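You operate a simulated robot arm through the tools that you are given. There is no shell and no other tool. Be economical: measure what you need, move in short steps, check, and stop when the job is done.

You run a simulated two-armed robot. Do the job below in one go: nothing can be reset, and whatever is moved stays where it is left.

## Task
Only the right table sews today: shut the other table's damper, opener damper to 2, stop fan 2.
Fine: shut the head 2 damper too; leave the rest running.

It is judged by the outcome, as a careful person would: the job done as asked, and still so three seconds after it is handed in. It fails if anything else is knocked over, pushed out of place, dropped, spilled or broken.

## Robot
Two 7-joint arms with two-finger parallel grippers on one trunk, on a base that drives. Base frame: it is fixed to the floor where the robot stands at the start and does not move with it; the origin is under the middle of the robot, x ahead of it, y to its left, z up. Readings come in m, degrees, newtons and seconds.
The left shoulder is at the start at [0.05, 0.168, 1.207], the right one opposite. With the tool pointing down near the work surface each hand reaches from about 0.1 to 0.4 m from the robot's upright axis, wherever it stands, measured 20 degrees to its own side. Places, roughly: blower lamp [0, -1.5, 1.3]; collector lamp [0.6, 0.4, 1.2]; fan one lamp [0.1, -1.2, 1.3]; fan two lamp [0, -1.3, 1.3]; hall damper [0.1, -1.2, 1.7]; head one damper [-1.3, -1.1, 1.2]; head two damper [-1.2, -0.7, 1.2]; left damper [0.7, 0, 1.4]; opener damper [0.5, -0.4, 1.4]; outside damper [0.2, -1.5, 1.7]; red fan two button [0, -1.3, 1.1]; right damper [0.6, -0.2, 1.4]. Payload 1.57 kg a hand.
Tool frame (each hand has its own): the origin (TCP) lies between the finger pads and is the grasp point; the fingertips stand 0.03 m ahead of it; z points along the fingers, y is the line along which they close. The gripper opens to 0.08 m. The fingers are 0.017 m wide and 0.012 m thick; the gripper's body (0.04 by 0.082 m) begins 0.08 m behind the TCP.
Orientation is that of the tool frame in the base frame, as a unit quaternion [w, x, y, z]. With the fingers straight down and closing along the base's y, the tool's x points along the base's -x, its y along +y and its z along -z.

## Interface
- The arms move only by the tool move_arm. It takes "left_deltas", "right_deltas" or both (then of equal length, played together; a hand with none holds still); each is a list of rows, each an object (a shift or turn left out is 0, a gripper value left out holds the last) with "xyz": the shift along the base's x, y, z in units of 25 mm (1.0 is 25 mm), a list of three; "dr": the turn, a rotation vector about the base's x, y, z in units of 6 degrees (1.0 is 6 degrees), a list of three; "gripper": the finger opening in m, from 0 to 0.08. In form: [{"xyz": [x, y, z], "dr": [wx, wy, wz], "gripper": gripper}, ...]. A call has 1 to 12 rows; each row shifts and turns the commanded pose from where the row before left it. A call with a number of a shift or a turn outside -1 to 1 is refused whole. Rows are played at 5 a second. More than 0.05 m and 8.6 degrees between two rows, or a gripper value outside its range, and nothing of the call is played. A pose out of reach is approached as far as the arm can. The call stops where the force on the tool passes 40 N (or 10 N more than at its start, if that is more) or the arm is blocked; 0.2 s more then pass. The fingers move at their own pace (about 0.045 m/s each) and stop on an object; they squeeze with about 40 N. The grip force told is the motor's: it shows also when the fingers shut on nothing. Time passes only in rows, and 0.2 s behind the last, so rows that do not move let the fingers close. The reply holds the time, the measured pose of the TCP, the force on the tool along the base axes, the opening and the grip force, in the units named above and with some noise, with the torque about the TCP (base axes, N m) and any sound that the robot's microphone picked up.
- Cameras (640 x 400 px; columns grow to the right, rows downward): "scene" is now at [0.1245, -0.0343, 1.431]; the picture's right is [-0.35, -0.94, 0.00], its down [-0.40, 0.15, -0.91] and it looks along [0.85, -0.32, -0.43] (base axes); focal length 214 px, centre (320, 200). "left" rides on the left gripper at [0.072, 0.007, -0.122] in its tool frame; the picture's right is [-0.09, 1.00, 0.00], its down [-0.84, -0.08, -0.54] and it looks along [-0.54, -0.05, 0.84] (tool axes); focal length 238 px, centre (320, 200). "right" rides on the right gripper at [0.072, -0.007, -0.122] in its tool frame; the picture's right is [0.09, 1.00, 0.00], its down [-0.84, 0.08, -0.54] and it looks along [-0.54, 0.05, 0.84] (tool axes); focal length 238 px, centre (320, 200).
- get_image(camera): a new picture of that camera. It takes no simulated time.
- lift_body(by): slides the trunk up (or, below 0, down) by that many m; the arms and the scene camera ride with it, the base frame stays. It gives what a move gives, with no picture.
- base_move(legs): drives the robot by 1 to 6 legs, each [ahead, left, turn to the left] in m, m and degrees, along the robot's own axes; the way and the turn of a leg run together, so that a leg with both is an arc; at most 1.5 m and 180 degrees a leg. The arms and the cameras ride along, it lands a little off, and it stops where it bumps. It gives what a move gives.
- turn_head(pan, tilt): turns the head with the scene camera to pan (to the left, within 80 degrees either way) and tilt (down, from -29 to 69), counted from straight ahead of the robot. It gives what a move gives.
- measure_at(camera, pixels): there is no depth. For up to 12 entries [column, row, z] of the newest picture of that camera ("zoom" is the newest enlarged one), the place [x, y] in the base frame at which the ray of that pixel passes the height z, good to about 0.002 m. It takes no simulated time.
- close_up(camera, box): a new picture of the part [left, top, right, bottom] of that camera's present view, enlarged. It takes no simulated time.
- sign_off(): hands the job in; it is judged then, once.

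Keep the steps short. Do not move on a guess: measure, check each grasp and each placing, and mend mistakes. In all there are 80 turns and 78 pictures (those below and enlarged ones count). Leave the grippers open and the arms clear of the work at the hand-in unless told otherwise, and finish with a single line.

The tools are called after "Request:" by a JSON object that holds its "name" and its "arguments". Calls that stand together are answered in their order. move_arm: Moves the arms, as the interface text tells. Its arguments: {"type":"object","properties":{"left_deltas":{"type":"array","items":{"type":"object","properties":{"xyz":{"type":"array","items":{"type":"number"}},"dr":{"type":"array","items":{"type":"number"}},"gripper":{"type":"number"}}}},"right_deltas":{"type":"array","items":{"type":"object","properties":{"xyz":{"type":"array","items":{"type":"number"}},"dr":{"type":"array","items":{"type":"number"}},"gripper":{"type":"number"}}}}},"required":[]} The other tools are called the same way: lift_body (by) slides the trunk up or down; base_move (legs) drives the base; turn_head (pan, tilt) turns the head that bears the scene camera; get_image (camera) takes a picture; measure_at (camera, pixels) gives the place at which the rays of pixels pass given heights; close_up (camera, box) takes an enlarged picture of a part of a camera's view; sign_off () hands the job in.

At the start:

```text
time: 0.0
left_ee_pos: [0.4089, -0.0412, 1.1496]
left_tcp_rot: [0.0, 0.0, 1.0, 0.0]
left_wrist_force: [1.0, 0.2, 0.3]
left_wrist_torque: [-0.03, 0.0, 0.0]
left_width: 0.08
left_gripper_force: 0.0
right_ee_pos: [0.327, -0.3013, 1.0001]
right_tcp_rot: [0.0, 0.0, 1.0, 0.0]
right_wrist_force: [-1.0, 0.1, 0.7]
right_wrist_torque: [0.01, 0.01, 0.02]
right_width: 0.0801
right_gripper_force: 0.0
trunk travel left (down, up): [-0.375, 0.068]
robot x, y, heading: [0.0034, 0.003, 0.0]
head pan, tilt: [-20.8, 25.2]
```

scene: 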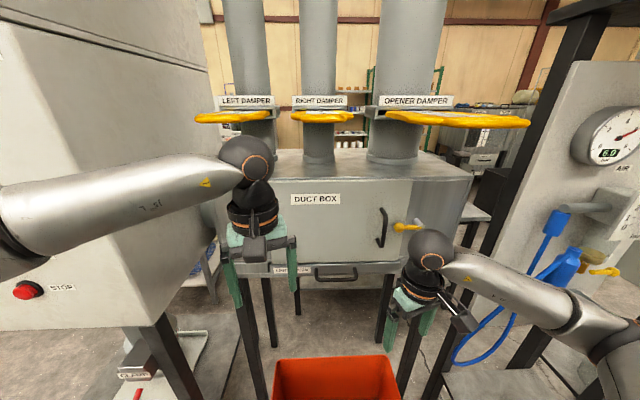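
right: 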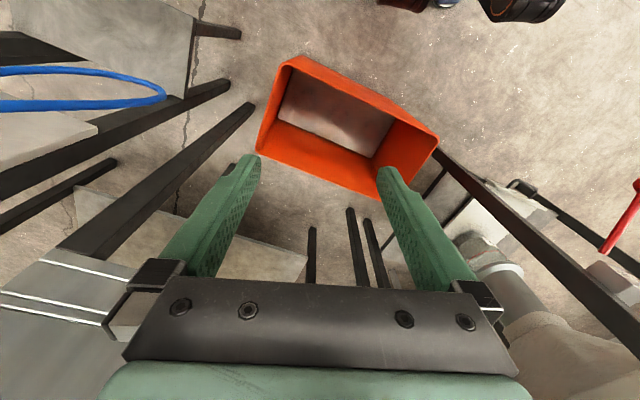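
left: 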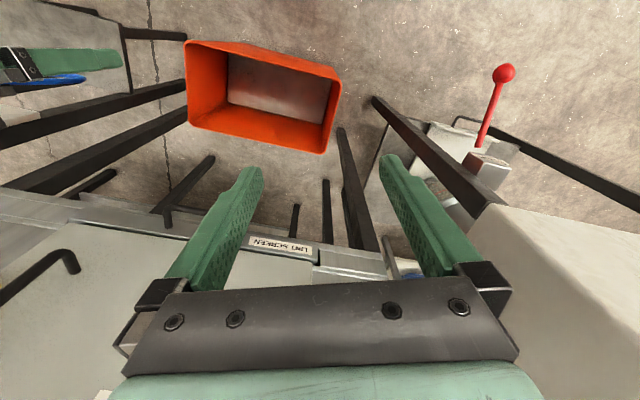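

I see three dampers with yellow handles on the duct box. First I look at them enlarged.

Request:
{"name": "close_up", "arguments": {"camera": "scene", "box": [180, 80, 360, 190]}}

Request:
{"name": "close_up", "arguments": {"camera": "scene", "box": [350, 80, 540, 200]}}

```text
3.56 times, centred on (270, 135) of scene
```

zoom: 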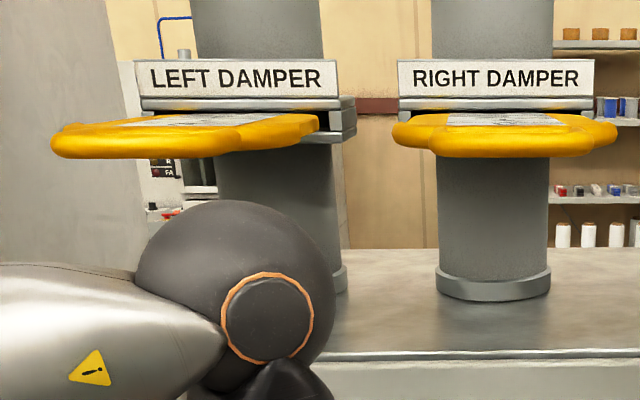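

```text
3.33 times, centred on (445, 140) of scene
```

zoom: 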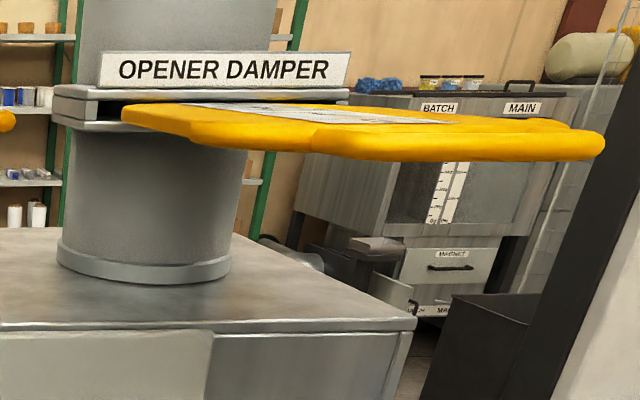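

The dampers are slide gates with a scale on top of the plates. I raise the trunk to see the scales, then look around.

Request:
{"name": "lift_body", "arguments": {"by": 0.066}}

Request:
{"name": "turn_head", "arguments": {"pan": -20, "tilt": 20}}

Request:
{"name": "get_image", "arguments": {"camera": "scene"}}

Request:
{"name": "close_up", "arguments": {"camera": "scene", "box": [180, 90, 540, 200]}}

```text
time: 1.1
left_ee_pos: [0.4074, -0.0409, 1.2162]
left_tcp_rot: [0.0, 0.0, 1.0, 0.0]
left_wrist_force: [-0.8, 0.3, -0.1]
left_wrist_torque: [-0.02, 0.0, 0.0]
left_width: 0.08
left_gripper_force: 0.0
right_ee_pos: [0.3269, -0.3024, 1.065]
right_tcp_rot: [0.0, 0.0, 1.0, 0.0]
right_wrist_force: [0.4, -0.6, -0.5]
right_wrist_torque: [0.01, 0.0, 0.0]
right_width: 0.08
right_gripper_force: 0.1
trunk travel left (down, up): [-0.441, 0.002]
robot x, y, heading: [0.0006, -0.0017, -0.1]
head pan, tilt: [-20.8, 25.2]
```

```text
time: 1.7
left_ee_pos: [0.4077, -0.0418, 1.215]
left_tcp_rot: [0.0, 0.0, 1.0, 0.0]
left_wrist_force: [-0.2, -1.1, 0.1]
left_wrist_torque: [0.0, 0.0, -0.01]
left_width: 0.0797
left_gripper_force: 0.1
right_ee_pos: [0.3266, -0.3011, 1.0662]
right_tcp_rot: [0.0, 0.0, 1.0, 0.0]
right_wrist_force: [0.7, 0.9, -0.2]
right_wrist_torque: [0.01, 0.01, -0.01]
right_width: 0.0797
right_gripper_force: 0.1
trunk travel left (down, up): [-0.441, 0.002]
robot x, y, heading: [0.0025, 0.0008, 0.0]
head pan, tilt: [-20.0, 20.0]
```

```text
72 pictures are left
```

scene: 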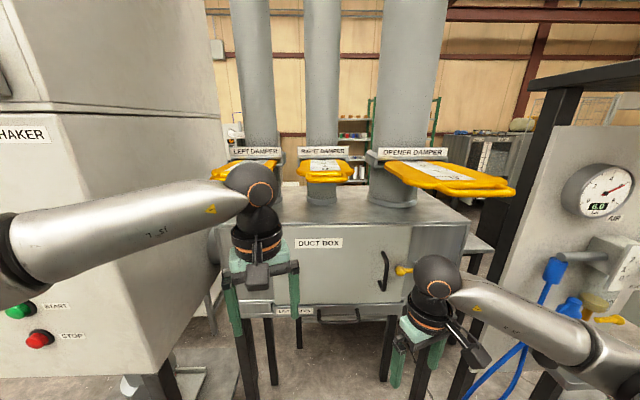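

```text
1.78 times, centred on (360, 145) of scene
```

zoom: 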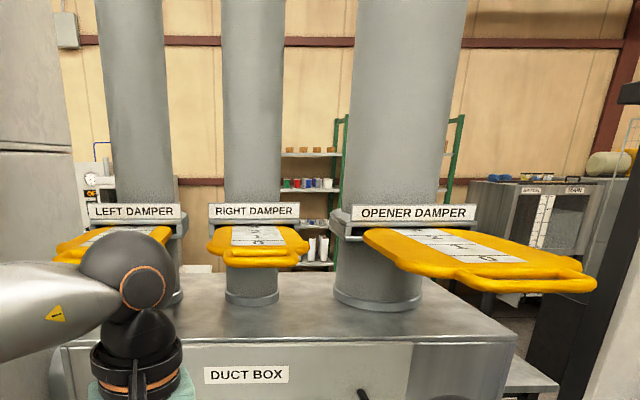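

The plates carry numbered scales. I enlarge each.

Request:
{"name": "close_up", "arguments": {"camera": "scene", "box": [360, 140, 520, 210]}}

Request:
{"name": "close_up", "arguments": {"camera": "scene", "box": [205, 140, 365, 195]}}

Request:
{"name": "turn_head", "arguments": {"pan": -80, "tilt": 10}}

Request:
{"name": "get_image", "arguments": {"camera": "scene"}}

```text
4.00 times, centred on (440, 175) of scene
```

zoom: 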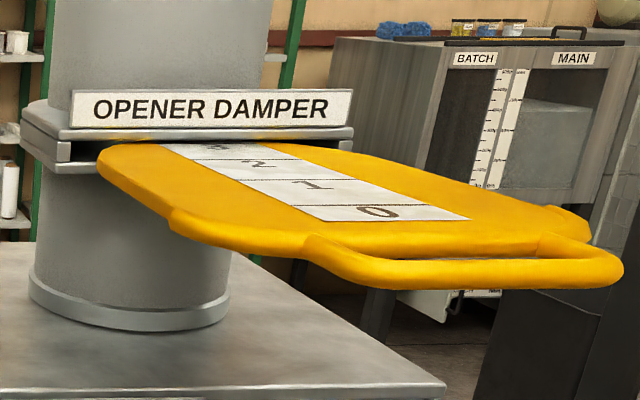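

```text
4.00 times, centred on (285, 168) of scene
```

zoom: 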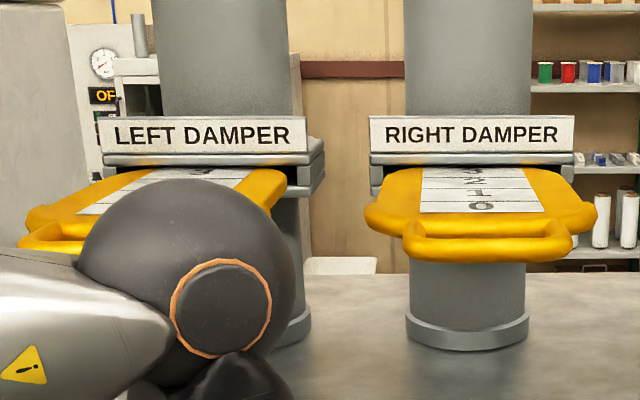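

```text
time: 3.0
left_ee_pos: [0.409, -0.0418, 1.2167]
left_tcp_rot: [0.001, -0.001, 1.0, -0.001]
left_wrist_force: [-0.5, 0.2, -0.1]
left_wrist_torque: [-0.03, 0.01, 0.01]
left_width: 0.0804
left_gripper_force: 0.0
right_ee_pos: [0.3274, -0.3006, 1.0659]
right_tcp_rot: [-0.001, -0.001, 1.0, 0.0]
right_wrist_force: [0.2, 0.1, -0.5]
right_wrist_torque: [0.0, -0.03, -0.03]
right_width: 0.08
right_gripper_force: 0.0
trunk travel left (down, up): [-0.441, 0.002]
robot x, y, heading: [-0.0022, 0.005, -0.0]
head pan, tilt: [-80.0, 10.0]
```

```text
68 pictures are left
```

scene: 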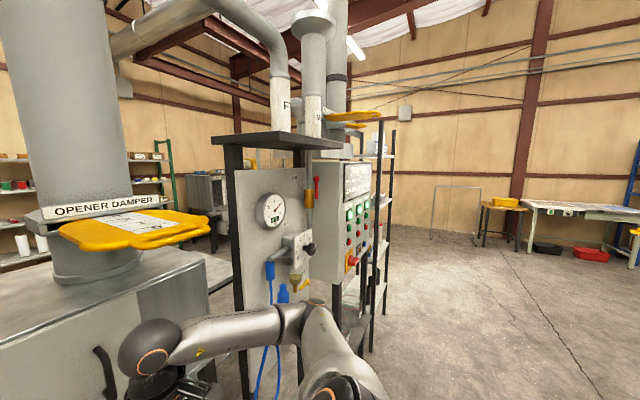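

The control panel lies to the right. I look at it enlarged before acting.

Request:
{"name": "close_up", "arguments": {"camera": "scene", "box": [250, 80, 410, 300]}}

Request:
{"name": "turn_head", "arguments": {"pan": -25, "tilt": 30}}

Request:
{"name": "get_image", "arguments": {"camera": "scene"}}

```text
1.82 times, centred on (330, 190) of scene
```

zoom: 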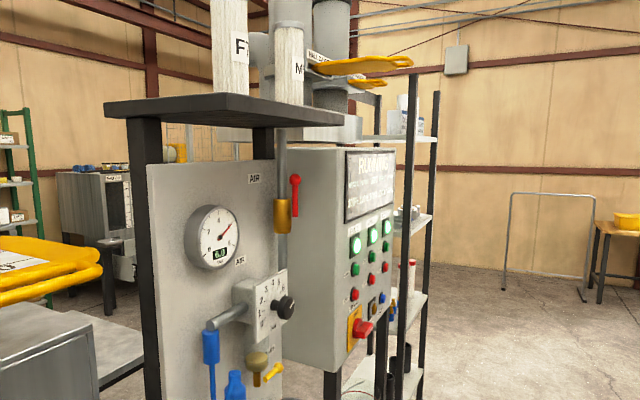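

```text
time: 4.2
left_ee_pos: [0.4092, -0.0411, 1.2157]
left_tcp_rot: [0.0, 0.0, 1.0, 0.0]
left_wrist_force: [-0.2, 0.2, -0.1]
left_wrist_torque: [0.01, 0.0, 0.02]
left_width: 0.08
left_gripper_force: 0.0
right_ee_pos: [0.3273, -0.3018, 1.0665]
right_tcp_rot: [0.001, 0.001, 1.0, 0.001]
right_wrist_force: [0.0, -0.2, -0.1]
right_wrist_torque: [-0.03, -0.05, 0.0]
right_width: 0.0801
right_gripper_force: 0.1
trunk travel left (down, up): [-0.441, 0.002]
robot x, y, heading: [-0.0007, 0.0018, 0.1]
head pan, tilt: [-25.0, 30.0]
```

```text
66 pictures are left
```

scene: 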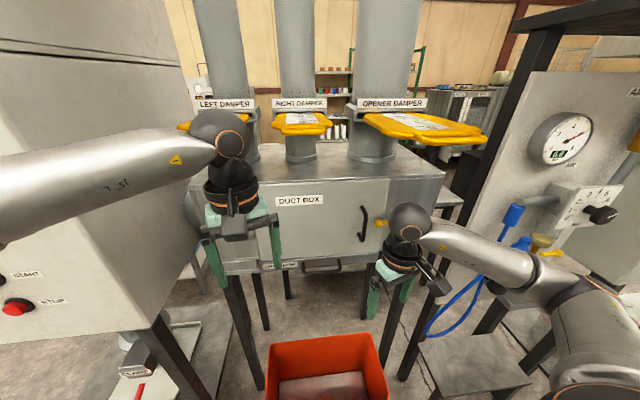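

The control box carries a "RUNNING" notice that I should read first. I look at the surroundings on both sides before driving.

Request:
{"name": "turn_head", "arguments": {"pan": 80, "tilt": 25}}

Request:
{"name": "get_image", "arguments": {"camera": "scene"}}

Request:
{"name": "turn_head", "arguments": {"pan": -80, "tilt": 35}}

Request:
{"name": "get_image", "arguments": {"camera": "scene"}}

```text
time: 6.1
left_ee_pos: [0.4088, -0.0399, 1.2166]
left_tcp_rot: [0.001, 0.001, 1.0, -0.001]
left_wrist_force: [-0.6, 0.2, 0.6]
left_wrist_torque: [-0.02, 0.01, 0.0]
left_width: 0.08
left_gripper_force: 0.1
right_ee_pos: [0.3267, -0.3018, 1.0662]
right_tcp_rot: [0.0, 0.0, 1.0, 0.0]
right_wrist_force: [0.1, 0.2, 0.0]
right_wrist_torque: [0.02, 0.0, 0.06]
right_width: 0.0802
right_gripper_force: 0.1
trunk travel left (down, up): [-0.441, 0.002]
robot x, y, heading: [0.0001, 0.002, 0.0]
head pan, tilt: [80.0, 25.0]
```

```text
65 pictures are left
```

scene: 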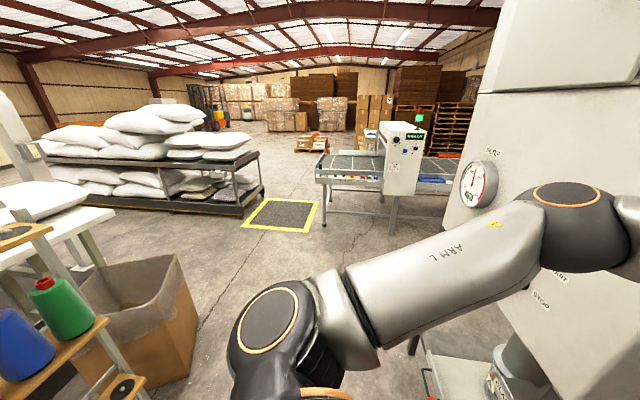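

```text
time: 8.5
left_ee_pos: [0.4078, -0.0403, 1.2157]
left_tcp_rot: [0.0, 0.001, 1.0, 0.0]
left_wrist_force: [0.6, 0.1, 0.2]
left_wrist_torque: [0.03, 0.01, 0.01]
left_width: 0.08
left_gripper_force: 0.0
right_ee_pos: [0.3267, -0.3018, 1.0662]
right_tcp_rot: [0.0, 0.0, 1.0, 0.0]
right_wrist_force: [0.4, 1.0, 0.5]
right_wrist_torque: [0.04, 0.0, 0.03]
right_width: 0.0801
right_gripper_force: 0.0
trunk travel left (down, up): [-0.441, 0.002]
robot x, y, heading: [0.0015, -0.0015, 0.2]
head pan, tilt: [-80.0, 35.0]
```

```text
64 pictures are left
```

scene: 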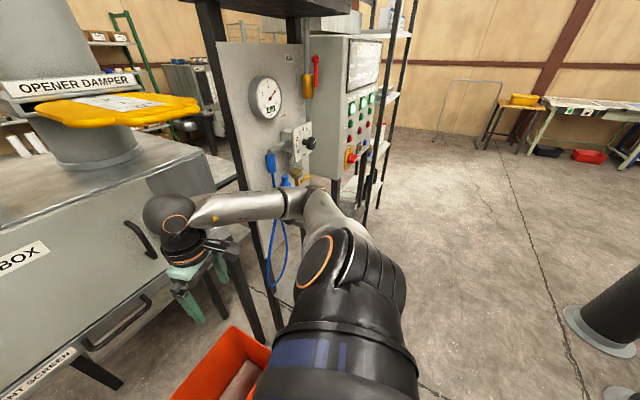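

I measure floor points of obstacles: post base (600,330), frame leg feet.

Request:
{"name": "measure_at", "arguments": {"camera": "scene", "pixels": [[600, 330, 0], [565, 318, 0], [610, 395, 0], [363, 340, 0], [375, 200, 0], [440, 140, 0], [350, 158, 1.1], [345, 155, 1.2]]}}

```text
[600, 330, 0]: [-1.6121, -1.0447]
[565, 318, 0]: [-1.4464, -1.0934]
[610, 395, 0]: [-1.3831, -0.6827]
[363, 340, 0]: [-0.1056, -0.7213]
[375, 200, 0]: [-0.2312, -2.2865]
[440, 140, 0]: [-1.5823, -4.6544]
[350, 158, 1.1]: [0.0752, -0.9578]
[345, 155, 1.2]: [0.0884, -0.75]
```

Posts of the heads stand at about x −1.4, so there is room to back off. I back 0.35 m and look again.

Request:
{"name": "base_move", "arguments": {"legs": [[-0.4, 0, 0]]}}

Request:
{"name": "turn_head", "arguments": {"pan": -70, "tilt": 12}}

Request:
{"name": "get_image", "arguments": {"camera": "scene"}}

```text
time: 11.0
left_ee_pos: [0.0038, -0.0418, 1.2158]
left_tcp_rot: [0.0, 0.002, 1.0, 0.0]
left_wrist_force: [0.4, -0.2, -0.2]
left_wrist_torque: [0.01, 0.02, -0.04]
left_width: 0.0798
left_gripper_force: 0.0
right_ee_pos: [-0.0785, -0.3016, 1.0665]
right_tcp_rot: [0.001, 0.002, 1.0, 0.0]
right_wrist_force: [-1.0, 0.4, 0.0]
right_wrist_torque: [-0.02, -0.01, 0.01]
right_width: 0.0801
right_gripper_force: 0.0
trunk travel left (down, up): [-0.441, 0.002]
robot x, y, heading: [-0.4055, 0.0008, -0.2]
head pan, tilt: [-80.0, 35.0]
```

```text
time: 11.9
left_ee_pos: [0.0056, -0.0414, 1.2155]
left_tcp_rot: [0.0, 0.001, 1.0, 0.0]
left_wrist_force: [-1.0, 0.0, -0.2]
left_wrist_torque: [-0.01, -0.02, 0.01]
left_width: 0.0801
left_gripper_force: 0.1
right_ee_pos: [-0.0763, -0.3021, 1.0663]
right_tcp_rot: [-0.001, 0.002, 1.0, 0.001]
right_wrist_force: [0.1, -0.9, 0.7]
right_wrist_torque: [0.0, 0.02, -0.05]
right_width: 0.08
right_gripper_force: 0.0
trunk travel left (down, up): [-0.441, 0.002]
robot x, y, heading: [-0.4017, 0.0006, 0.1]
head pan, tilt: [-70.0, 12.0]
```

```text
63 pictures are left
```

scene: 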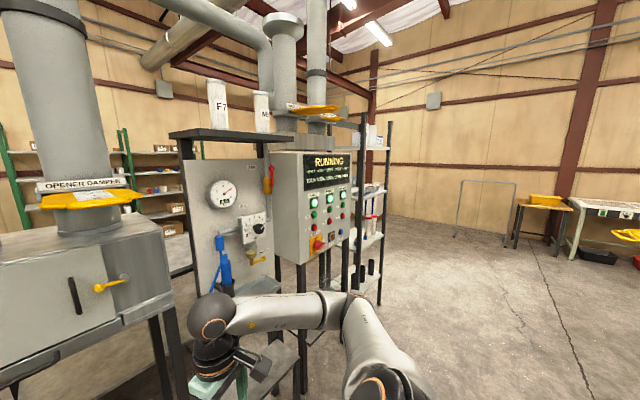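

I enlarge the control box and the notice.

Request:
{"name": "close_up", "arguments": {"camera": "scene", "box": [295, 145, 360, 190]}}

Request:
{"name": "close_up", "arguments": {"camera": "scene", "box": [265, 95, 365, 265]}}

```text
8.89 times, centred on (328, 168) of scene
```

zoom: 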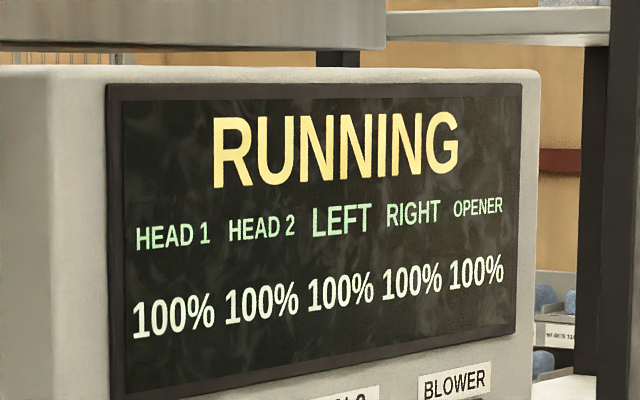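

```text
2.35 times, centred on (315, 180) of scene
```

zoom: 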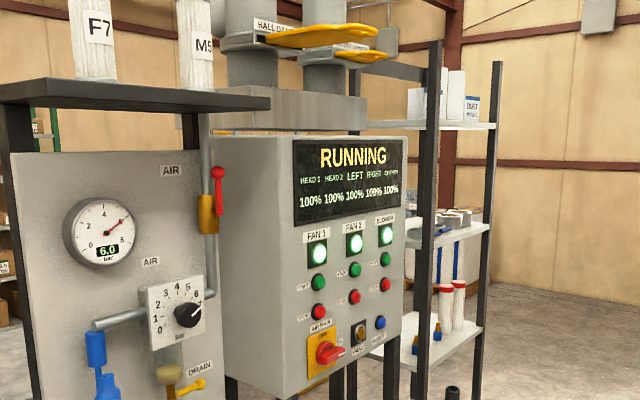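

The display gives all dampers at 100 %; that is a useful check. Now I turn right to view the heads and tables behind before touching anything.

Request:
{"name": "base_move", "arguments": {"legs": [[0, -0.2, -90]]}}

Request:
{"name": "turn_head", "arguments": {"pan": -60, "tilt": 15}}

Request:
{"name": "get_image", "arguments": {"camera": "scene"}}

Request:
{"name": "turn_head", "arguments": {"pan": 20, "tilt": 15}}

Request:
{"name": "get_image", "arguments": {"camera": "scene"}}

```text
time: 16.2
left_ee_pos: [-0.5929, -0.5296, 1.2165]
left_tcp_rot: [-0.001, 0.723, 0.691, 0.0]
left_wrist_force: [-0.4, 0.2, -0.3]
left_wrist_torque: [0.01, -0.01, 0.0]
left_width: 0.0799
left_gripper_force: 0.0
right_ee_pos: [-0.8491, -0.4367, 1.066]
right_tcp_rot: [0.0, 0.723, 0.691, 0.001]
right_wrist_force: [0.2, -0.6, -0.5]
right_wrist_torque: [-0.03, 0.0, -0.01]
right_width: 0.0799
right_gripper_force: 0.1
trunk travel left (down, up): [-0.441, 0.002]
robot x, y, heading: [-0.535, -0.1248, -92.7]
head pan, tilt: [-70.0, 12.0]
cut short: leg 1
```

```text
time: 16.9
left_ee_pos: [-0.5933, -0.5296, 1.2158]
left_tcp_rot: [0.0, 0.722, 0.692, 0.0]
left_wrist_force: [0.1, 0.3, -0.1]
left_wrist_torque: [0.01, -0.03, 0.01]
left_width: 0.08
left_gripper_force: 0.0
right_ee_pos: [-0.8494, -0.4367, 1.0664]
right_tcp_rot: [0.001, 0.722, 0.692, 0.0]
right_wrist_force: [0.5, -0.8, 0.1]
right_wrist_torque: [0.0, -0.01, -0.01]
right_width: 0.0802
right_gripper_force: 0.0
trunk travel left (down, up): [-0.441, 0.002]
robot x, y, heading: [-0.5314, -0.1243, -92.4]
head pan, tilt: [-60.0, 15.0]
```

```text
60 pictures are left
```

scene: 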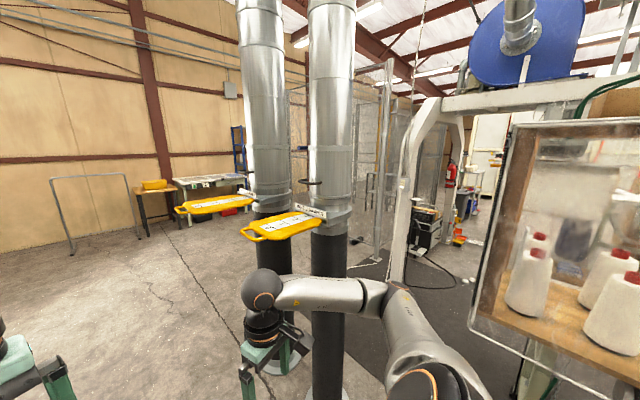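

```text
time: 18.5
left_ee_pos: [-0.5929, -0.53, 1.2156]
left_tcp_rot: [-0.001, 0.722, 0.691, 0.001]
left_wrist_force: [0.2, -0.6, -0.2]
left_wrist_torque: [-0.01, -0.02, -0.02]
left_width: 0.08
left_gripper_force: 0.1
right_ee_pos: [-0.8495, -0.4374, 1.0657]
right_tcp_rot: [0.0, 0.723, 0.691, 0.0]
right_wrist_force: [0.9, -0.1, 0.1]
right_wrist_torque: [-0.04, 0.03, -0.02]
right_width: 0.0798
right_gripper_force: 0.0
trunk travel left (down, up): [-0.441, 0.002]
robot x, y, heading: [-0.5335, -0.1262, -92.7]
head pan, tilt: [20.0, 15.0]
```

```text
59 pictures are left
```

scene: 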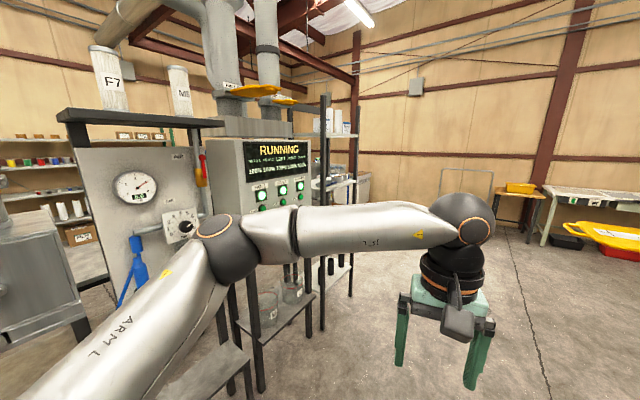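

The turn was cut short with a light touch, yet forces are nil and nothing seems moved. I look at the head dampers' labels and on the right side for what was touched.

Request:
{"name": "turn_head", "arguments": {"pan": -70, "tilt": 45}}

Request:
{"name": "get_image", "arguments": {"camera": "scene"}}

Request:
{"name": "turn_head", "arguments": {"pan": -60, "tilt": 15}}

Request:
{"name": "close_up", "arguments": {"camera": "scene", "box": [160, 170, 360, 260]}}

```text
time: 20.1
left_ee_pos: [-0.593, -0.5303, 1.216]
left_tcp_rot: [-0.002, 0.722, 0.691, 0.0]
left_wrist_force: [-0.2, -0.1, -0.7]
left_wrist_torque: [-0.01, -0.03, -0.04]
left_width: 0.0799
left_gripper_force: 0.0
right_ee_pos: [-0.8489, -0.4374, 1.0656]
right_tcp_rot: [0.0, 0.722, 0.692, 0.0]
right_wrist_force: [-0.2, -0.2, 0.4]
right_wrist_torque: [0.02, 0.02, 0.01]
right_width: 0.0798
right_gripper_force: 0.1
trunk travel left (down, up): [-0.441, 0.002]
robot x, y, heading: [-0.535, -0.1222, -92.5]
head pan, tilt: [-70.0, 45.0]
```

```text
58 pictures are left
```

scene: 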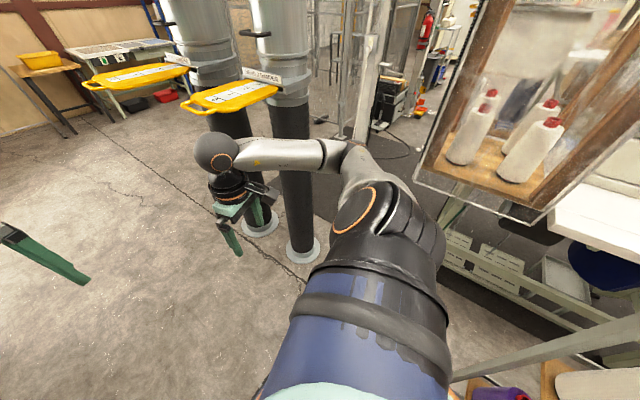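

```text
time: 21.1
left_ee_pos: [-0.5932, -0.5301, 1.2157]
left_tcp_rot: [-0.001, 0.722, 0.692, 0.001]
left_wrist_force: [-0.8, 0.6, -0.8]
left_wrist_torque: [-0.03, -0.01, 0.02]
left_width: 0.0797
left_gripper_force: 0.0
right_ee_pos: [-0.8498, -0.437, 1.0648]
right_tcp_rot: [0.0, 0.723, 0.691, -0.001]
right_wrist_force: [-0.3, -0.9, 0.1]
right_wrist_torque: [0.01, -0.01, 0.0]
right_width: 0.08
right_gripper_force: 0.0
trunk travel left (down, up): [-0.441, 0.002]
robot x, y, heading: [-0.5349, -0.1251, -92.3]
head pan, tilt: [-60.0, 15.0]
```

```text
3.20 times, centred on (260, 215) of scene
```

zoom: 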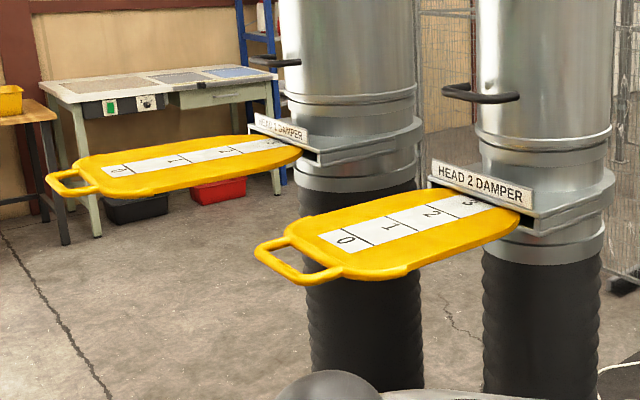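

Head 2's plate has marks 0–3, now at 3, with a loop handle. I measure it in the enlarged picture at z 1.2: handle outer bar (258,258)…(318,280), plate edges, mouth.

Request:
{"name": "measure_at", "arguments": {"camera": "zoom", "pixels": [[258, 255, 1.2], [315, 283, 1.2], [290, 235, 1.2], [345, 270, 1.2], [520, 212, 1.2], [432, 185, 1.2], [290, 268, 1.2], [290, 268, 1.15], [290, 268, 1.25], [75, 178, 1.2]]}}

Request:
{"name": "get_image", "arguments": {"camera": "right"}}

```text
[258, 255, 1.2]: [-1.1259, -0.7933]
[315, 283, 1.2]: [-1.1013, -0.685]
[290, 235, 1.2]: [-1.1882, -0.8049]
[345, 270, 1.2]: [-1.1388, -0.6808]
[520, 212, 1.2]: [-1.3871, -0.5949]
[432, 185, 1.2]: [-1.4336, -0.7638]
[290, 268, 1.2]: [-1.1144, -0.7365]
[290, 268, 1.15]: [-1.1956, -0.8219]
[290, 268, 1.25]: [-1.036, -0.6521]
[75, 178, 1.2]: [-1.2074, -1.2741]
```

```text
56 pictures are left
```

right: 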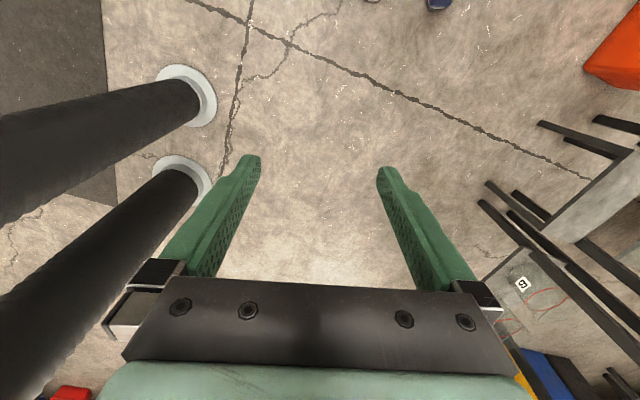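

Head 2's handle is near (−1.11,−0.74), sliding in along about (−0.97,0.22). I drive ahead into the open floor at y≈−1.05, leaving the turn for later.

Request:
{"name": "base_move", "arguments": {"legs": [[0.93, 0, 0]]}}

```text
time: 23.7
left_ee_pos: [-0.6128, -0.9147, 1.2179]
left_tcp_rot: [0.003, 0.726, 0.688, -0.002]
left_wrist_force: [0.0, 0.1, 0.1]
left_wrist_torque: [-0.01, -0.02, 0.02]
left_width: 0.0802
left_gripper_force: 0.0
right_ee_pos: [-0.8713, -0.8138, 1.0643]
right_tcp_rot: [-0.006, 0.731, 0.682, 0.003]
right_wrist_force: [0.8, 0.8, 0.2]
right_wrist_torque: [0.01, 0.02, -0.01]
right_width: 0.0799
right_gripper_force: 0.0
trunk travel left (down, up): [-0.441, 0.002]
robot x, y, heading: [-0.5507, -0.519, -93.6]
head pan, tilt: [-60.0, 15.0]
stopped in leg 1: the robot was blocked; the commanded pose is now the measured one
```

Blocked at y −0.52. I look where the contact is: pan right toward the head damper.

Request:
{"name": "turn_head", "arguments": {"pan": -70, "tilt": 30}}

Request:
{"name": "get_image", "arguments": {"camera": "scene"}}

Request:
{"name": "get_image", "arguments": {"camera": "right"}}

```text
time: 24.5
left_ee_pos: [-0.6115, -0.9128, 1.2189]
left_tcp_rot: [0.004, 0.725, 0.688, -0.003]
left_wrist_force: [-0.4, 0.1, -0.5]
left_wrist_torque: [-0.03, 0.0, -0.01]
left_width: 0.0799
left_gripper_force: 0.2
right_ee_pos: [-0.8694, -0.8136, 1.0656]
right_tcp_rot: [-0.004, 0.729, 0.685, 0.001]
right_wrist_force: [-0.7, -0.7, 0.7]
right_wrist_torque: [-0.02, 0.05, 0.03]
right_width: 0.0801
right_gripper_force: 0.1
trunk travel left (down, up): [-0.441, 0.002]
robot x, y, heading: [-0.5496, -0.5156, -93.0]
head pan, tilt: [-70.0, 30.0]
```

```text
55 pictures are left
```

scene: 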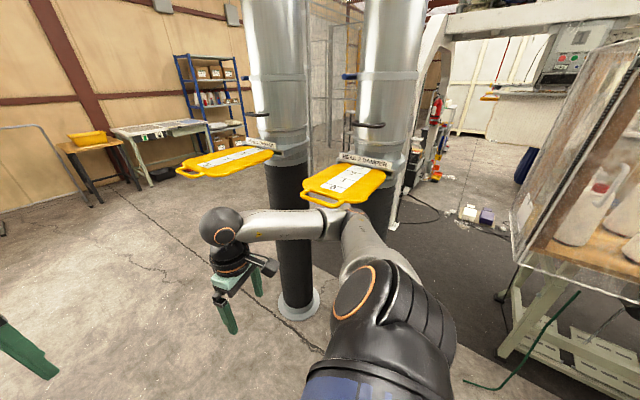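

```text
54 pictures are left
```

right: 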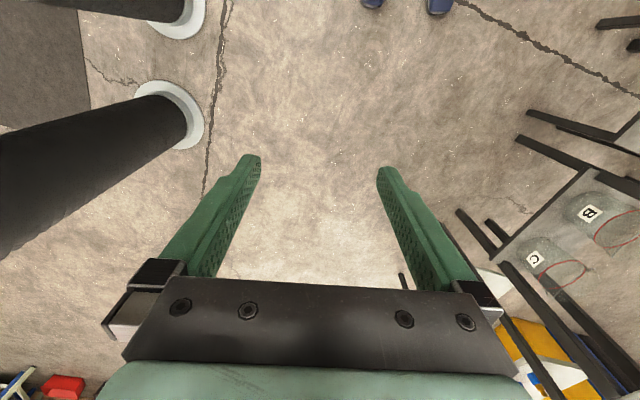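

My right elbow met the head 2 handle sideways. I back off 0.12 m, then fold the arm forward, out of the way.

Request:
{"name": "base_move", "arguments": {"legs": [[-0.1, 0, 0], [0, 0.08, 0]]}}

Request:
{"name": "move_arm", "arguments": {"right_deltas": [{"xyz": [0.4, -0.6, 0.5], "dr": [-0.8, -0.735, -0.77], "gripper": 0.08}, {"xyz": [0.4, -0.6, 0.5], "dr": [-0.8, -0.735, -0.77]}, {"xyz": [0.4, -0.6, 0.5], "dr": [-0.8, -0.735, -0.77]}, {"xyz": [0.4, -0.6, 0.5], "dr": [-0.8, -0.735, -0.77]}, {"xyz": [0.4, -0.6, 0.5], "dr": [-0.8, -0.735, -0.77]}, {"xyz": [0.4, -0.6, 0.5], "dr": [-0.8, -0.735, -0.77]}, {"xyz": [0, -0.6, 0.5], "dr": [-0.8, -0.735, -0.77]}, {"xyz": [0, -0.6, 0.5], "dr": [-0.8, -0.735, -0.77]}]}}

```text
time: 25.1
left_ee_pos: [-0.6116, -0.9159, 1.217]
left_tcp_rot: [0.001, 0.727, 0.687, -0.001]
left_wrist_force: [-0.2, -0.1, 0.5]
left_wrist_torque: [0.0, 0.0, 0.01]
left_width: 0.08
left_gripper_force: 0.2
right_ee_pos: [-0.8725, -0.8148, 1.0643]
right_tcp_rot: [-0.007, 0.732, 0.681, 0.003]
right_wrist_force: [0.7, 0.2, -0.2]
right_wrist_torque: [0.0, 0.01, 0.0]
right_width: 0.0799
right_gripper_force: 0.1
trunk travel left (down, up): [-0.441, 0.002]
robot x, y, heading: [-0.5483, -0.5137, -93.4]
head pan, tilt: [-70.0, 30.0]
stopped in leg 1: the robot was blocked; the commanded pose is now the measured one
```

```text
time: 26.9
left_ee_pos: [-0.6192, -0.9273, 1.2125]
left_tcp_rot: [0.0, 0.726, 0.688, 0.006]
left_wrist_force: [-0.1, -0.4, 0.3]
left_wrist_torque: [0.0, 0.01, 0.01]
left_width: 0.0801
left_gripper_force: 0.0
right_ee_pos: [-0.8133, -0.9454, 1.1599]
right_tcp_rot: [0.43, 0.828, 0.359, 0.013]
right_wrist_force: [-0.1, -0.3, 0.0]
right_wrist_torque: [-0.01, 0.02, -0.02]
right_width: 0.0802
right_gripper_force: 0.0
trunk travel left (down, up): [-0.441, 0.002]
robot x, y, heading: [-0.55, -0.5169, -93.1]
head pan, tilt: [-70.0, 30.0]
```

Backing was blocked too. I look on the left side for contact and again on the right.

Request:
{"name": "turn_head", "arguments": {"pan": 60, "tilt": 30}}

Request:
{"name": "get_image", "arguments": {"camera": "scene"}}

Request:
{"name": "turn_head", "arguments": {"pan": -80, "tilt": 30}}

Request:
{"name": "get_image", "arguments": {"camera": "scene"}}

```text
time: 29.0
left_ee_pos: [-0.6136, -0.9219, 1.2146]
left_tcp_rot: [-0.001, 0.726, 0.687, 0.0]
left_wrist_force: [0.4, -0.1, -0.8]
left_wrist_torque: [0.03, -0.02, -0.02]
left_width: 0.0799
left_gripper_force: 0.1
right_ee_pos: [-0.8125, -0.9411, 1.1624]
right_tcp_rot: [0.426, 0.83, 0.36, 0.002]
right_wrist_force: [0.6, -0.6, -0.4]
right_wrist_torque: [0.02, 0.02, -0.02]
right_width: 0.0798
right_gripper_force: 0.0
trunk travel left (down, up): [-0.441, 0.002]
robot x, y, heading: [-0.5478, -0.515, -93.3]
head pan, tilt: [60.0, 30.0]
```

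```text
53 pictures are left
```

scene: 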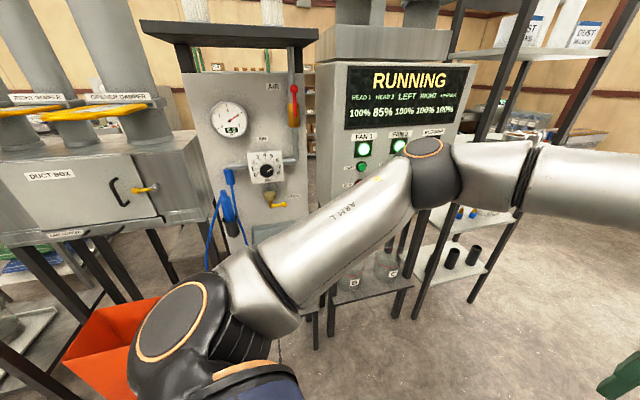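

```text
time: 31.3
left_ee_pos: [-0.6126, -0.9215, 1.214]
left_tcp_rot: [-0.001, 0.726, 0.688, 0.001]
left_wrist_force: [-0.6, 0.0, -0.7]
left_wrist_torque: [0.01, 0.03, -0.01]
left_width: 0.0798
left_gripper_force: 0.0
right_ee_pos: [-0.8119, -0.9408, 1.1621]
right_tcp_rot: [0.426, 0.83, 0.36, 0.003]
right_wrist_force: [-0.3, 0.1, 0.1]
right_wrist_torque: [-0.01, 0.01, -0.01]
right_width: 0.0798
right_gripper_force: 0.1
trunk travel left (down, up): [-0.441, 0.002]
robot x, y, heading: [-0.5474, -0.5163, -93.3]
head pan, tilt: [-80.0, 30.0]
```

```text
52 pictures are left
```

scene: 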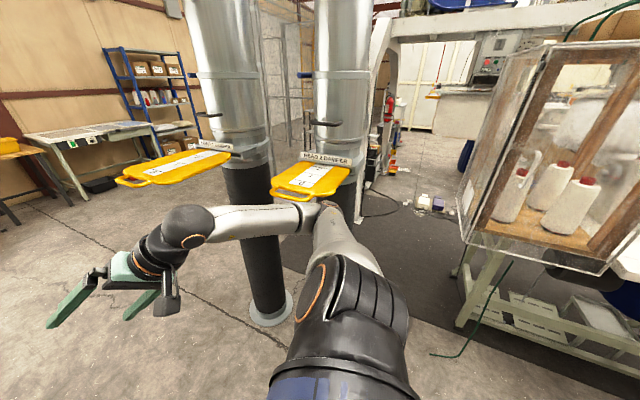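

The elbow nudged head 2's plate to 85 % (it is to be shut anyway, so no harm). I slide the base 0.12 m left, away from it.

Request:
{"name": "base_move", "arguments": {"legs": [[0, 0.12, 0]]}}

```text
time: 33.0
left_ee_pos: [-0.4937, -0.9292, 1.215]
left_tcp_rot: [0.0, 0.725, 0.689, 0.0]
left_wrist_force: [-0.1, -0.7, -0.3]
left_wrist_torque: [-0.02, 0.02, 0.03]
left_width: 0.0798
left_gripper_force: 0.0
right_ee_pos: [-0.6919, -0.9476, 1.1615]
right_tcp_rot: [0.427, 0.829, 0.361, 0.003]
right_wrist_force: [0.5, -0.3, -0.5]
right_wrist_torque: [-0.01, 0.03, 0.0]
right_width: 0.0799
right_gripper_force: 0.1
trunk travel left (down, up): [-0.441, 0.002]
robot x, y, heading: [-0.428, -0.5208, -93.3]
head pan, tilt: [-80.0, 30.0]
```

Free. I finish turning the right hand to point ahead with the fingers closing vertically.

Request:
{"name": "move_arm", "arguments": {"right_deltas": [{"xyz": [0, -0.8, 0.3], "dr": [-0.8, -0.735, -0.77]}, {"xyz": [0, -0.8, 0.3], "dr": [-0.8, -0.735, -0.77]}, {"xyz": [0, -0.8, 0.3], "dr": [-0.8, -0.735, -0.77]}, {"xyz": [0, -0.8, 0.3], "dr": [-0.8, -0.735, -0.77]}, {"xyz": [0, -0.8, 0.3], "dr": [-0.8, -0.735, -0.77]}, {"xyz": [0, -0.8, 0.3], "dr": [-0.8, -0.735, -0.77]}, {"xyz": [0, -0.8, 0], "dr": [-0.8, -0.735, -0.77]}, {"xyz": [0, 0, 0]}]}}

Request:
{"name": "get_image", "arguments": {"camera": "scene"}}

```text
time: 34.8
left_ee_pos: [-0.4949, -0.9294, 1.2148]
left_tcp_rot: [0.0, 0.725, 0.689, 0.002]
left_wrist_force: [0.0, -0.3, 0.8]
left_wrist_torque: [0.01, -0.04, 0.0]
left_width: 0.0797
left_gripper_force: 0.0
right_ee_pos: [-0.6915, -1.0645, 1.2342]
right_tcp_rot: [0.696, 0.714, 0.073, -0.001]
right_wrist_force: [-0.6, 0.3, 0.5]
right_wrist_torque: [-0.03, -0.02, 0.02]
right_width: 0.08
right_gripper_force: 0.0
right hand out of reach, approached as far as the arm can: row 6, 7
trunk travel left (down, up): [-0.441, 0.002]
robot x, y, heading: [-0.4333, -0.5239, -93.1]
head pan, tilt: [-80.0, 30.0]
```

```text
51 pictures are left
```

scene: 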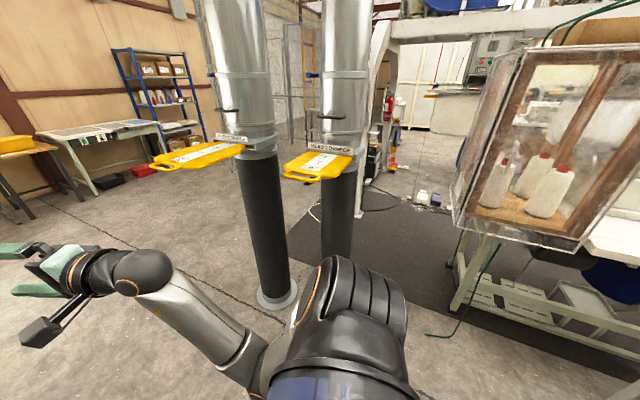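

Right arm is now reaching forward, elbow low. I retract a bit, square the hand up, then drive to (−0.55,−1.09).

Request:
{"name": "move_arm", "arguments": {"right_deltas": [{"xyz": [0, 1, 0], "dr": [-0.14, -0.5, -0.74]}, {"xyz": [0, 1, 0], "dr": [-0.14, -0.5, -0.74]}, {"xyz": [0, 1, 0]}, {"xyz": [0, 1, 0]}, {"xyz": [0, 0, 0]}]}}

Request:
{"name": "base_move", "arguments": {"legs": [[0.57, -0.1, 0]]}}

```text
time: 35.3
left_ee_pos: [-0.4941, -0.9295, 1.2142]
left_tcp_rot: [0.0, 0.725, 0.689, 0.0]
left_wrist_force: [-0.9, 0.0, 0.5]
left_wrist_torque: [0.02, -0.02, 0.0]
left_width: 0.0799
left_gripper_force: 0.1
right_ee_pos: [-0.7805, -1.0197, 1.2518]
right_tcp_rot: [0.699, 0.693, 0.076, -0.159]
right_wrist_force: [0.6, -0.6, 0.1]
right_wrist_torque: [0.02, 0.02, 0.01]
right_width: 0.0801
right_gripper_force: 0.0
right hand out of reach, approached as far as the arm can: row 1, 2
trunk travel left (down, up): [-0.441, 0.002]
robot x, y, heading: [-0.4313, -0.52, -93.1]
head pan, tilt: [-80.0, 30.0]
stopped in row 2 (right hand): the arm was blocked; the commanded pose is now the measured one
```

```text
time: 38.6
left_ee_pos: [-0.6245, -1.5022, 1.2153]
left_tcp_rot: [-0.002, 0.724, 0.69, 0.001]
left_wrist_force: [0.0, 0.0, 0.8]
left_wrist_torque: [0.0, 0.0, -0.01]
left_width: 0.08
left_gripper_force: 0.1
right_ee_pos: [-0.9117, -1.5924, 1.2531]
right_tcp_rot: [0.699, 0.693, 0.077, -0.158]
right_wrist_force: [-0.1, 0.1, 0.6]
right_wrist_torque: [-0.04, -0.02, -0.02]
right_width: 0.08
right_gripper_force: 0.1
trunk travel left (down, up): [-0.441, 0.002]
robot x, y, heading: [-0.5606, -1.0959, -93.2]
head pan, tilt: [-80.0, 30.0]
```

The roll ran against a wrist limit. A push with closed fingers suffices, so I unroll the hand to fingers closing sideways, close them and retract a bit.

Request:
{"name": "move_arm", "arguments": {"right_deltas": [{"xyz": [0, 0, 0], "dr": [0.1, 0.99, 0], "gripper": 0.0}, {"xyz": [0, 0, 0], "dr": [0.1, 0.99, 0]}, {"xyz": [0.1, 0.3, 0], "dr": [0.1, 0.99, 0]}, {"xyz": [0.1, 0.3, 0], "dr": [0.1, 0.99, 0]}, {"xyz": [0.2, 0.3, 0], "dr": [0.1, 0.99, 0]}, {"xyz": [0.2, 0.3, 0], "dr": [0.1, 0.99, 0]}, {"xyz": [0.2, 0.3, 0], "dr": [0.1, 0.99, 0]}, {"xyz": [0.2, 0.3, 0], "dr": [0.1, 0.99, 0]}, {"xyz": [0.2, 0.3, 0], "dr": [0.1, 0.99, 0]}, {"xyz": [0.2, 0.3, 0], "dr": [0.1, 0.99, 0]}, {"xyz": [0.2, 0.3, 0], "dr": [0.1, 0.99, 0]}, {"xyz": [0.2, 0.3, 0], "dr": [0.1, 0.99, 0]}]}}

```text
time: 41.2
left_ee_pos: [-0.6247, -1.5016, 1.2151]
left_tcp_rot: [-0.001, 0.724, 0.689, 0.001]
left_wrist_force: [0.4, -0.7, 0.3]
left_wrist_torque: [0.01, -0.02, -0.03]
left_width: 0.0799
left_gripper_force: 0.0
right_ee_pos: [-0.8847, -1.5464, 1.2509]
right_tcp_rot: [0.57, 0.588, 0.375, -0.435]
right_wrist_force: [0.1, 0.2, -0.6]
right_wrist_torque: [0.0, -0.02, -0.02]
right_width: 0.0002
right_gripper_force: 21.2
right hand out of reach, approached as far as the arm can: row 9, 10, 11, 12
trunk travel left (down, up): [-0.441, 0.002]
robot x, y, heading: [-0.5656, -1.0928, -93.2]
head pan, tilt: [-80.0, 30.0]
```

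Good enough: the hand points ahead, closed. Now I turn the base right by 100° to face head 2.

Request:
{"name": "base_move", "arguments": {"legs": [[0, 0, -100]]}}

Request:
{"name": "turn_head", "arguments": {"pan": -20, "tilt": 30}}

Request:
{"name": "get_image", "arguments": {"camera": "scene"}}

```text
time: 45.8
left_ee_pos: [-0.9544, -0.9655, 1.2143]
left_tcp_rot: [0.0, 0.994, -0.107, 0.0]
left_wrist_force: [0.4, 0.0, -0.9]
left_wrist_torque: [0.02, -0.02, -0.01]
left_width: 0.0801
left_gripper_force: 0.0
right_ee_pos: [-0.9549, -0.7024, 1.2518]
right_tcp_rot: [-0.036, -0.666, 0.207, 0.716]
right_wrist_force: [-0.6, 0.9, 0.0]
right_wrist_torque: [0.0, -0.03, 0.02]
right_width: 0.0
right_gripper_force: 21.4
trunk travel left (down, up): [-0.441, 0.002]
robot x, y, heading: [-0.5623, -1.0923, 167.5]
head pan, tilt: [-80.0, 30.0]
```

```text
time: 47.1
left_ee_pos: [-0.9531, -0.9678, 1.216]
left_tcp_rot: [0.0, 0.994, -0.107, 0.001]
left_wrist_force: [0.6, -0.3, 0.3]
left_wrist_torque: [0.04, 0.01, -0.01]
left_width: 0.0798
left_gripper_force: 0.0
right_ee_pos: [-0.9539, -0.7022, 1.252]
right_tcp_rot: [-0.037, -0.666, 0.206, 0.716]
right_wrist_force: [-0.5, 0.2, 0.1]
right_wrist_torque: [0.0, -0.02, 0.04]
right_width: 0.0
right_gripper_force: 21.3
trunk travel left (down, up): [-0.441, 0.002]
robot x, y, heading: [-0.5598, -1.1005, 167.5]
head pan, tilt: [-20.0, 30.0]
```

```text
50 pictures are left
```

scene: 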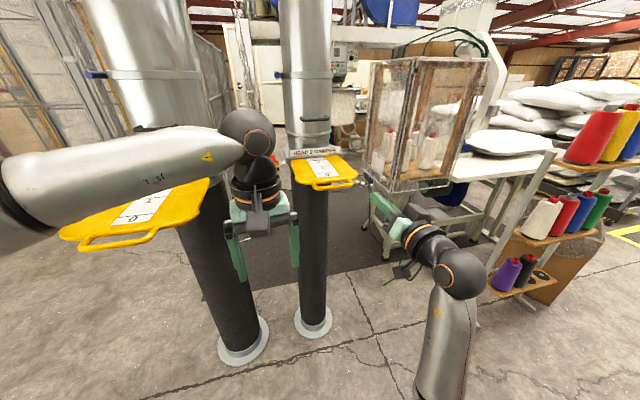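

I enlarge head 2 and measure the label corners to fix its height by two views.

Request:
{"name": "close_up", "arguments": {"camera": "scene", "box": [270, 130, 400, 211]}}

Request:
{"name": "get_image", "arguments": {"camera": "right"}}

```text
4.92 times, centred on (335, 170) of scene
```

zoom: 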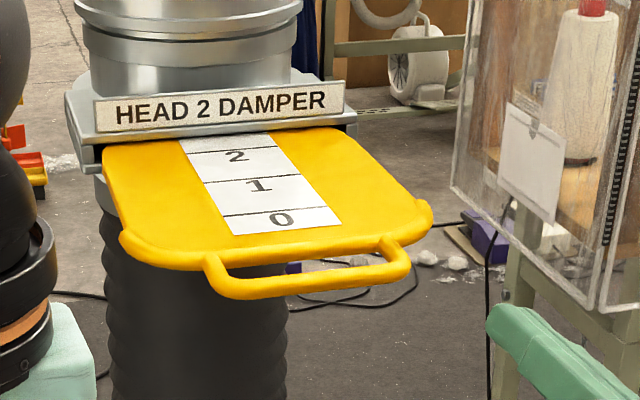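

```text
48 pictures are left
```

right: 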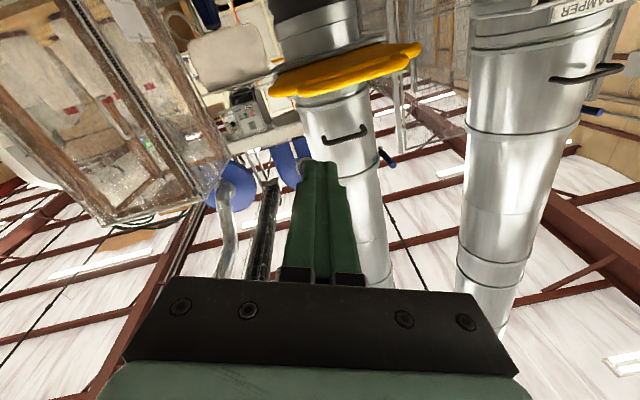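

Request:
{"name": "measure_at", "arguments": {"camera": "zoom", "pixels": [[97, 132, 1.2], [344, 108, 1.2], [97, 132, 1.25], [344, 108, 1.25], [245, 294, 1.2], [375, 275, 1.2], [245, 294, 1.25], [375, 275, 1.25], [225, 215, 1.25], [205, 183, 1.25], [190, 153, 1.25]]}}

```text
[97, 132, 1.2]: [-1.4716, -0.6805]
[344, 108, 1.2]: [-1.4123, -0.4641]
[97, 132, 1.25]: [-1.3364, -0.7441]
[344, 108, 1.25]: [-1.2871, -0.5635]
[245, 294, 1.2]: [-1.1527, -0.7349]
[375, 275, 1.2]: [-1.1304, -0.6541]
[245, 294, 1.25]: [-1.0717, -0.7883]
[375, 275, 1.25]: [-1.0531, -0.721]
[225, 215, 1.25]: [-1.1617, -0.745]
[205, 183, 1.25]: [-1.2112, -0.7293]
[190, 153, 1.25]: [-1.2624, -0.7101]
```

Plate is at z≈1.2, handle centre ≈(−1.142,−0.695), divisions ≈0.056 m. I lower the hand 0.05 m and shift 0.037 m sideways to line up, then check.

Request:
{"name": "move_arm", "arguments": {"right_deltas": [{"xyz": [-0.1, -0.5, -0.7]}, {"xyz": [-0.1, -0.5, -0.7]}, {"xyz": [-0.1, -0.5, -0.7]}, {"xyz": [0, 0, 0]}]}}

Request:
{"name": "get_image", "arguments": {"camera": "scene"}}

```text
time: 48.1
left_ee_pos: [-0.9537, -0.9655, 1.2148]
left_tcp_rot: [0.0, 0.994, -0.107, 0.001]
left_wrist_force: [-0.2, 0.0, -0.2]
left_wrist_torque: [-0.04, 0.0, -0.03]
left_width: 0.08
left_gripper_force: 0.0
right_ee_pos: [-0.9567, -0.7107, 1.2411]
right_tcp_rot: [-0.041, -0.667, 0.204, 0.715]
right_wrist_force: [0.3, 0.1, 0.0]
right_wrist_torque: [-0.03, -0.01, 0.0]
right_width: 0.0001
right_gripper_force: 21.1
right hand out of reach, approached as far as the arm can: row 1, 2, 3
trunk travel left (down, up): [-0.441, 0.002]
robot x, y, heading: [-0.5637, -1.0927, 167.5]
head pan, tilt: [-20.0, 30.0]
```

```text
47 pictures are left
```

scene: 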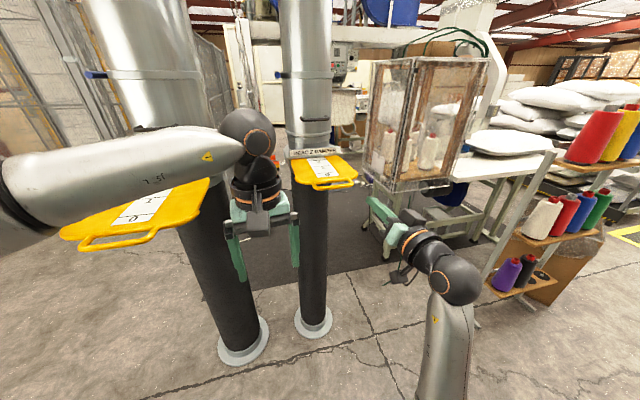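

The arm sits at a joint limit. I roll the hand back a bit to leave it, keeping position.

Request:
{"name": "move_arm", "arguments": {"right_deltas": [{"dr": [-0.97, 0.24, 0]}, {"dr": [-0.97, 0.24, 0]}, {"dr": [-0.97, 0.24, 0]}, {"dr": [-0.97, 0.24, 0]}, {"dr": [-0.97, 0.24, 0]}, {"dr": [0, 0, 0]}]}}

```text
time: 48.8
left_ee_pos: [-0.9533, -0.9657, 1.2163]
left_tcp_rot: [0.0, 0.994, -0.108, 0.001]
left_wrist_force: [0.3, -0.2, -0.2]
left_wrist_torque: [-0.02, 0.01, 0.02]
left_width: 0.08
left_gripper_force: 0.1
right_ee_pos: [-0.9455, -0.6813, 1.2442]
right_tcp_rot: [-0.039, -0.658, 0.249, 0.71]
right_wrist_force: [0.8, -0.2, -0.5]
right_wrist_torque: [0.01, -0.02, -0.02]
right_width: 0.0003
right_gripper_force: 21.3
trunk travel left (down, up): [-0.441, 0.002]
robot x, y, heading: [-0.5664, -1.0982, 167.3]
head pan, tilt: [-20.0, 30.0]
stopped in row 3 (right hand): the arm was blocked; the commanded pose is now the measured one
```

The right arm barely moves here, so the base and trunk will do the moving; but then my left elbow would pass low over head 1's plate. I first raise the left arm well above it.

Request:
{"name": "move_arm", "arguments": {"left_deltas": [{"xyz": [0.3, -0.3, 1]}, {"xyz": [0.3, -0.3, 1]}, {"xyz": [0.3, -0.3, 1]}, {"xyz": [0.3, -0.3, 1]}, {"xyz": [0.3, -0.3, 1]}, {"xyz": [0.3, -0.3, 1]}, {"xyz": [0.3, -0.3, 1]}, {"xyz": [0.3, -0.3, 1]}, {"xyz": [0.3, -0.3, 1]}, {"xyz": [0, 0, 0]}]}}

Request:
{"name": "get_image", "arguments": {"camera": "scene"}}

```text
time: 51.0
left_ee_pos: [-0.8876, -1.0346, 1.4409]
left_tcp_rot: [0.0, 0.994, -0.108, 0.002]
left_wrist_force: [-0.4, -0.5, 0.1]
left_wrist_torque: [0.0, 0.0, 0.01]
left_width: 0.0802
left_gripper_force: 0.2
right_ee_pos: [-0.9447, -0.6824, 1.2447]
right_tcp_rot: [-0.038, -0.658, 0.249, 0.71]
right_wrist_force: [-1.0, 0.4, 0.7]
right_wrist_torque: [0.02, 0.03, -0.01]
right_width: 0.0
right_gripper_force: 21.6
trunk travel left (down, up): [-0.441, 0.002]
robot x, y, heading: [-0.5654, -1.0946, 167.4]
head pan, tilt: [-20.0, 30.0]
```

```text
46 pictures are left
```

scene: 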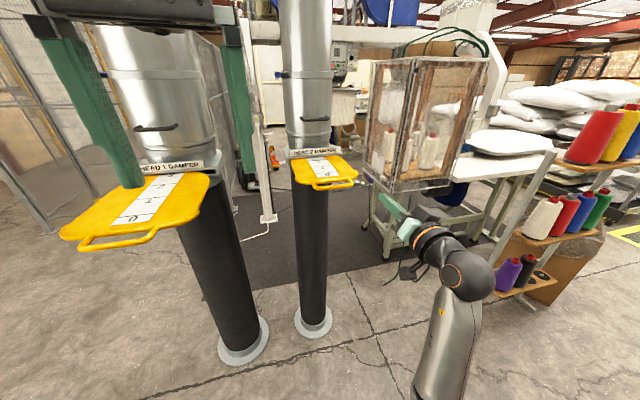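

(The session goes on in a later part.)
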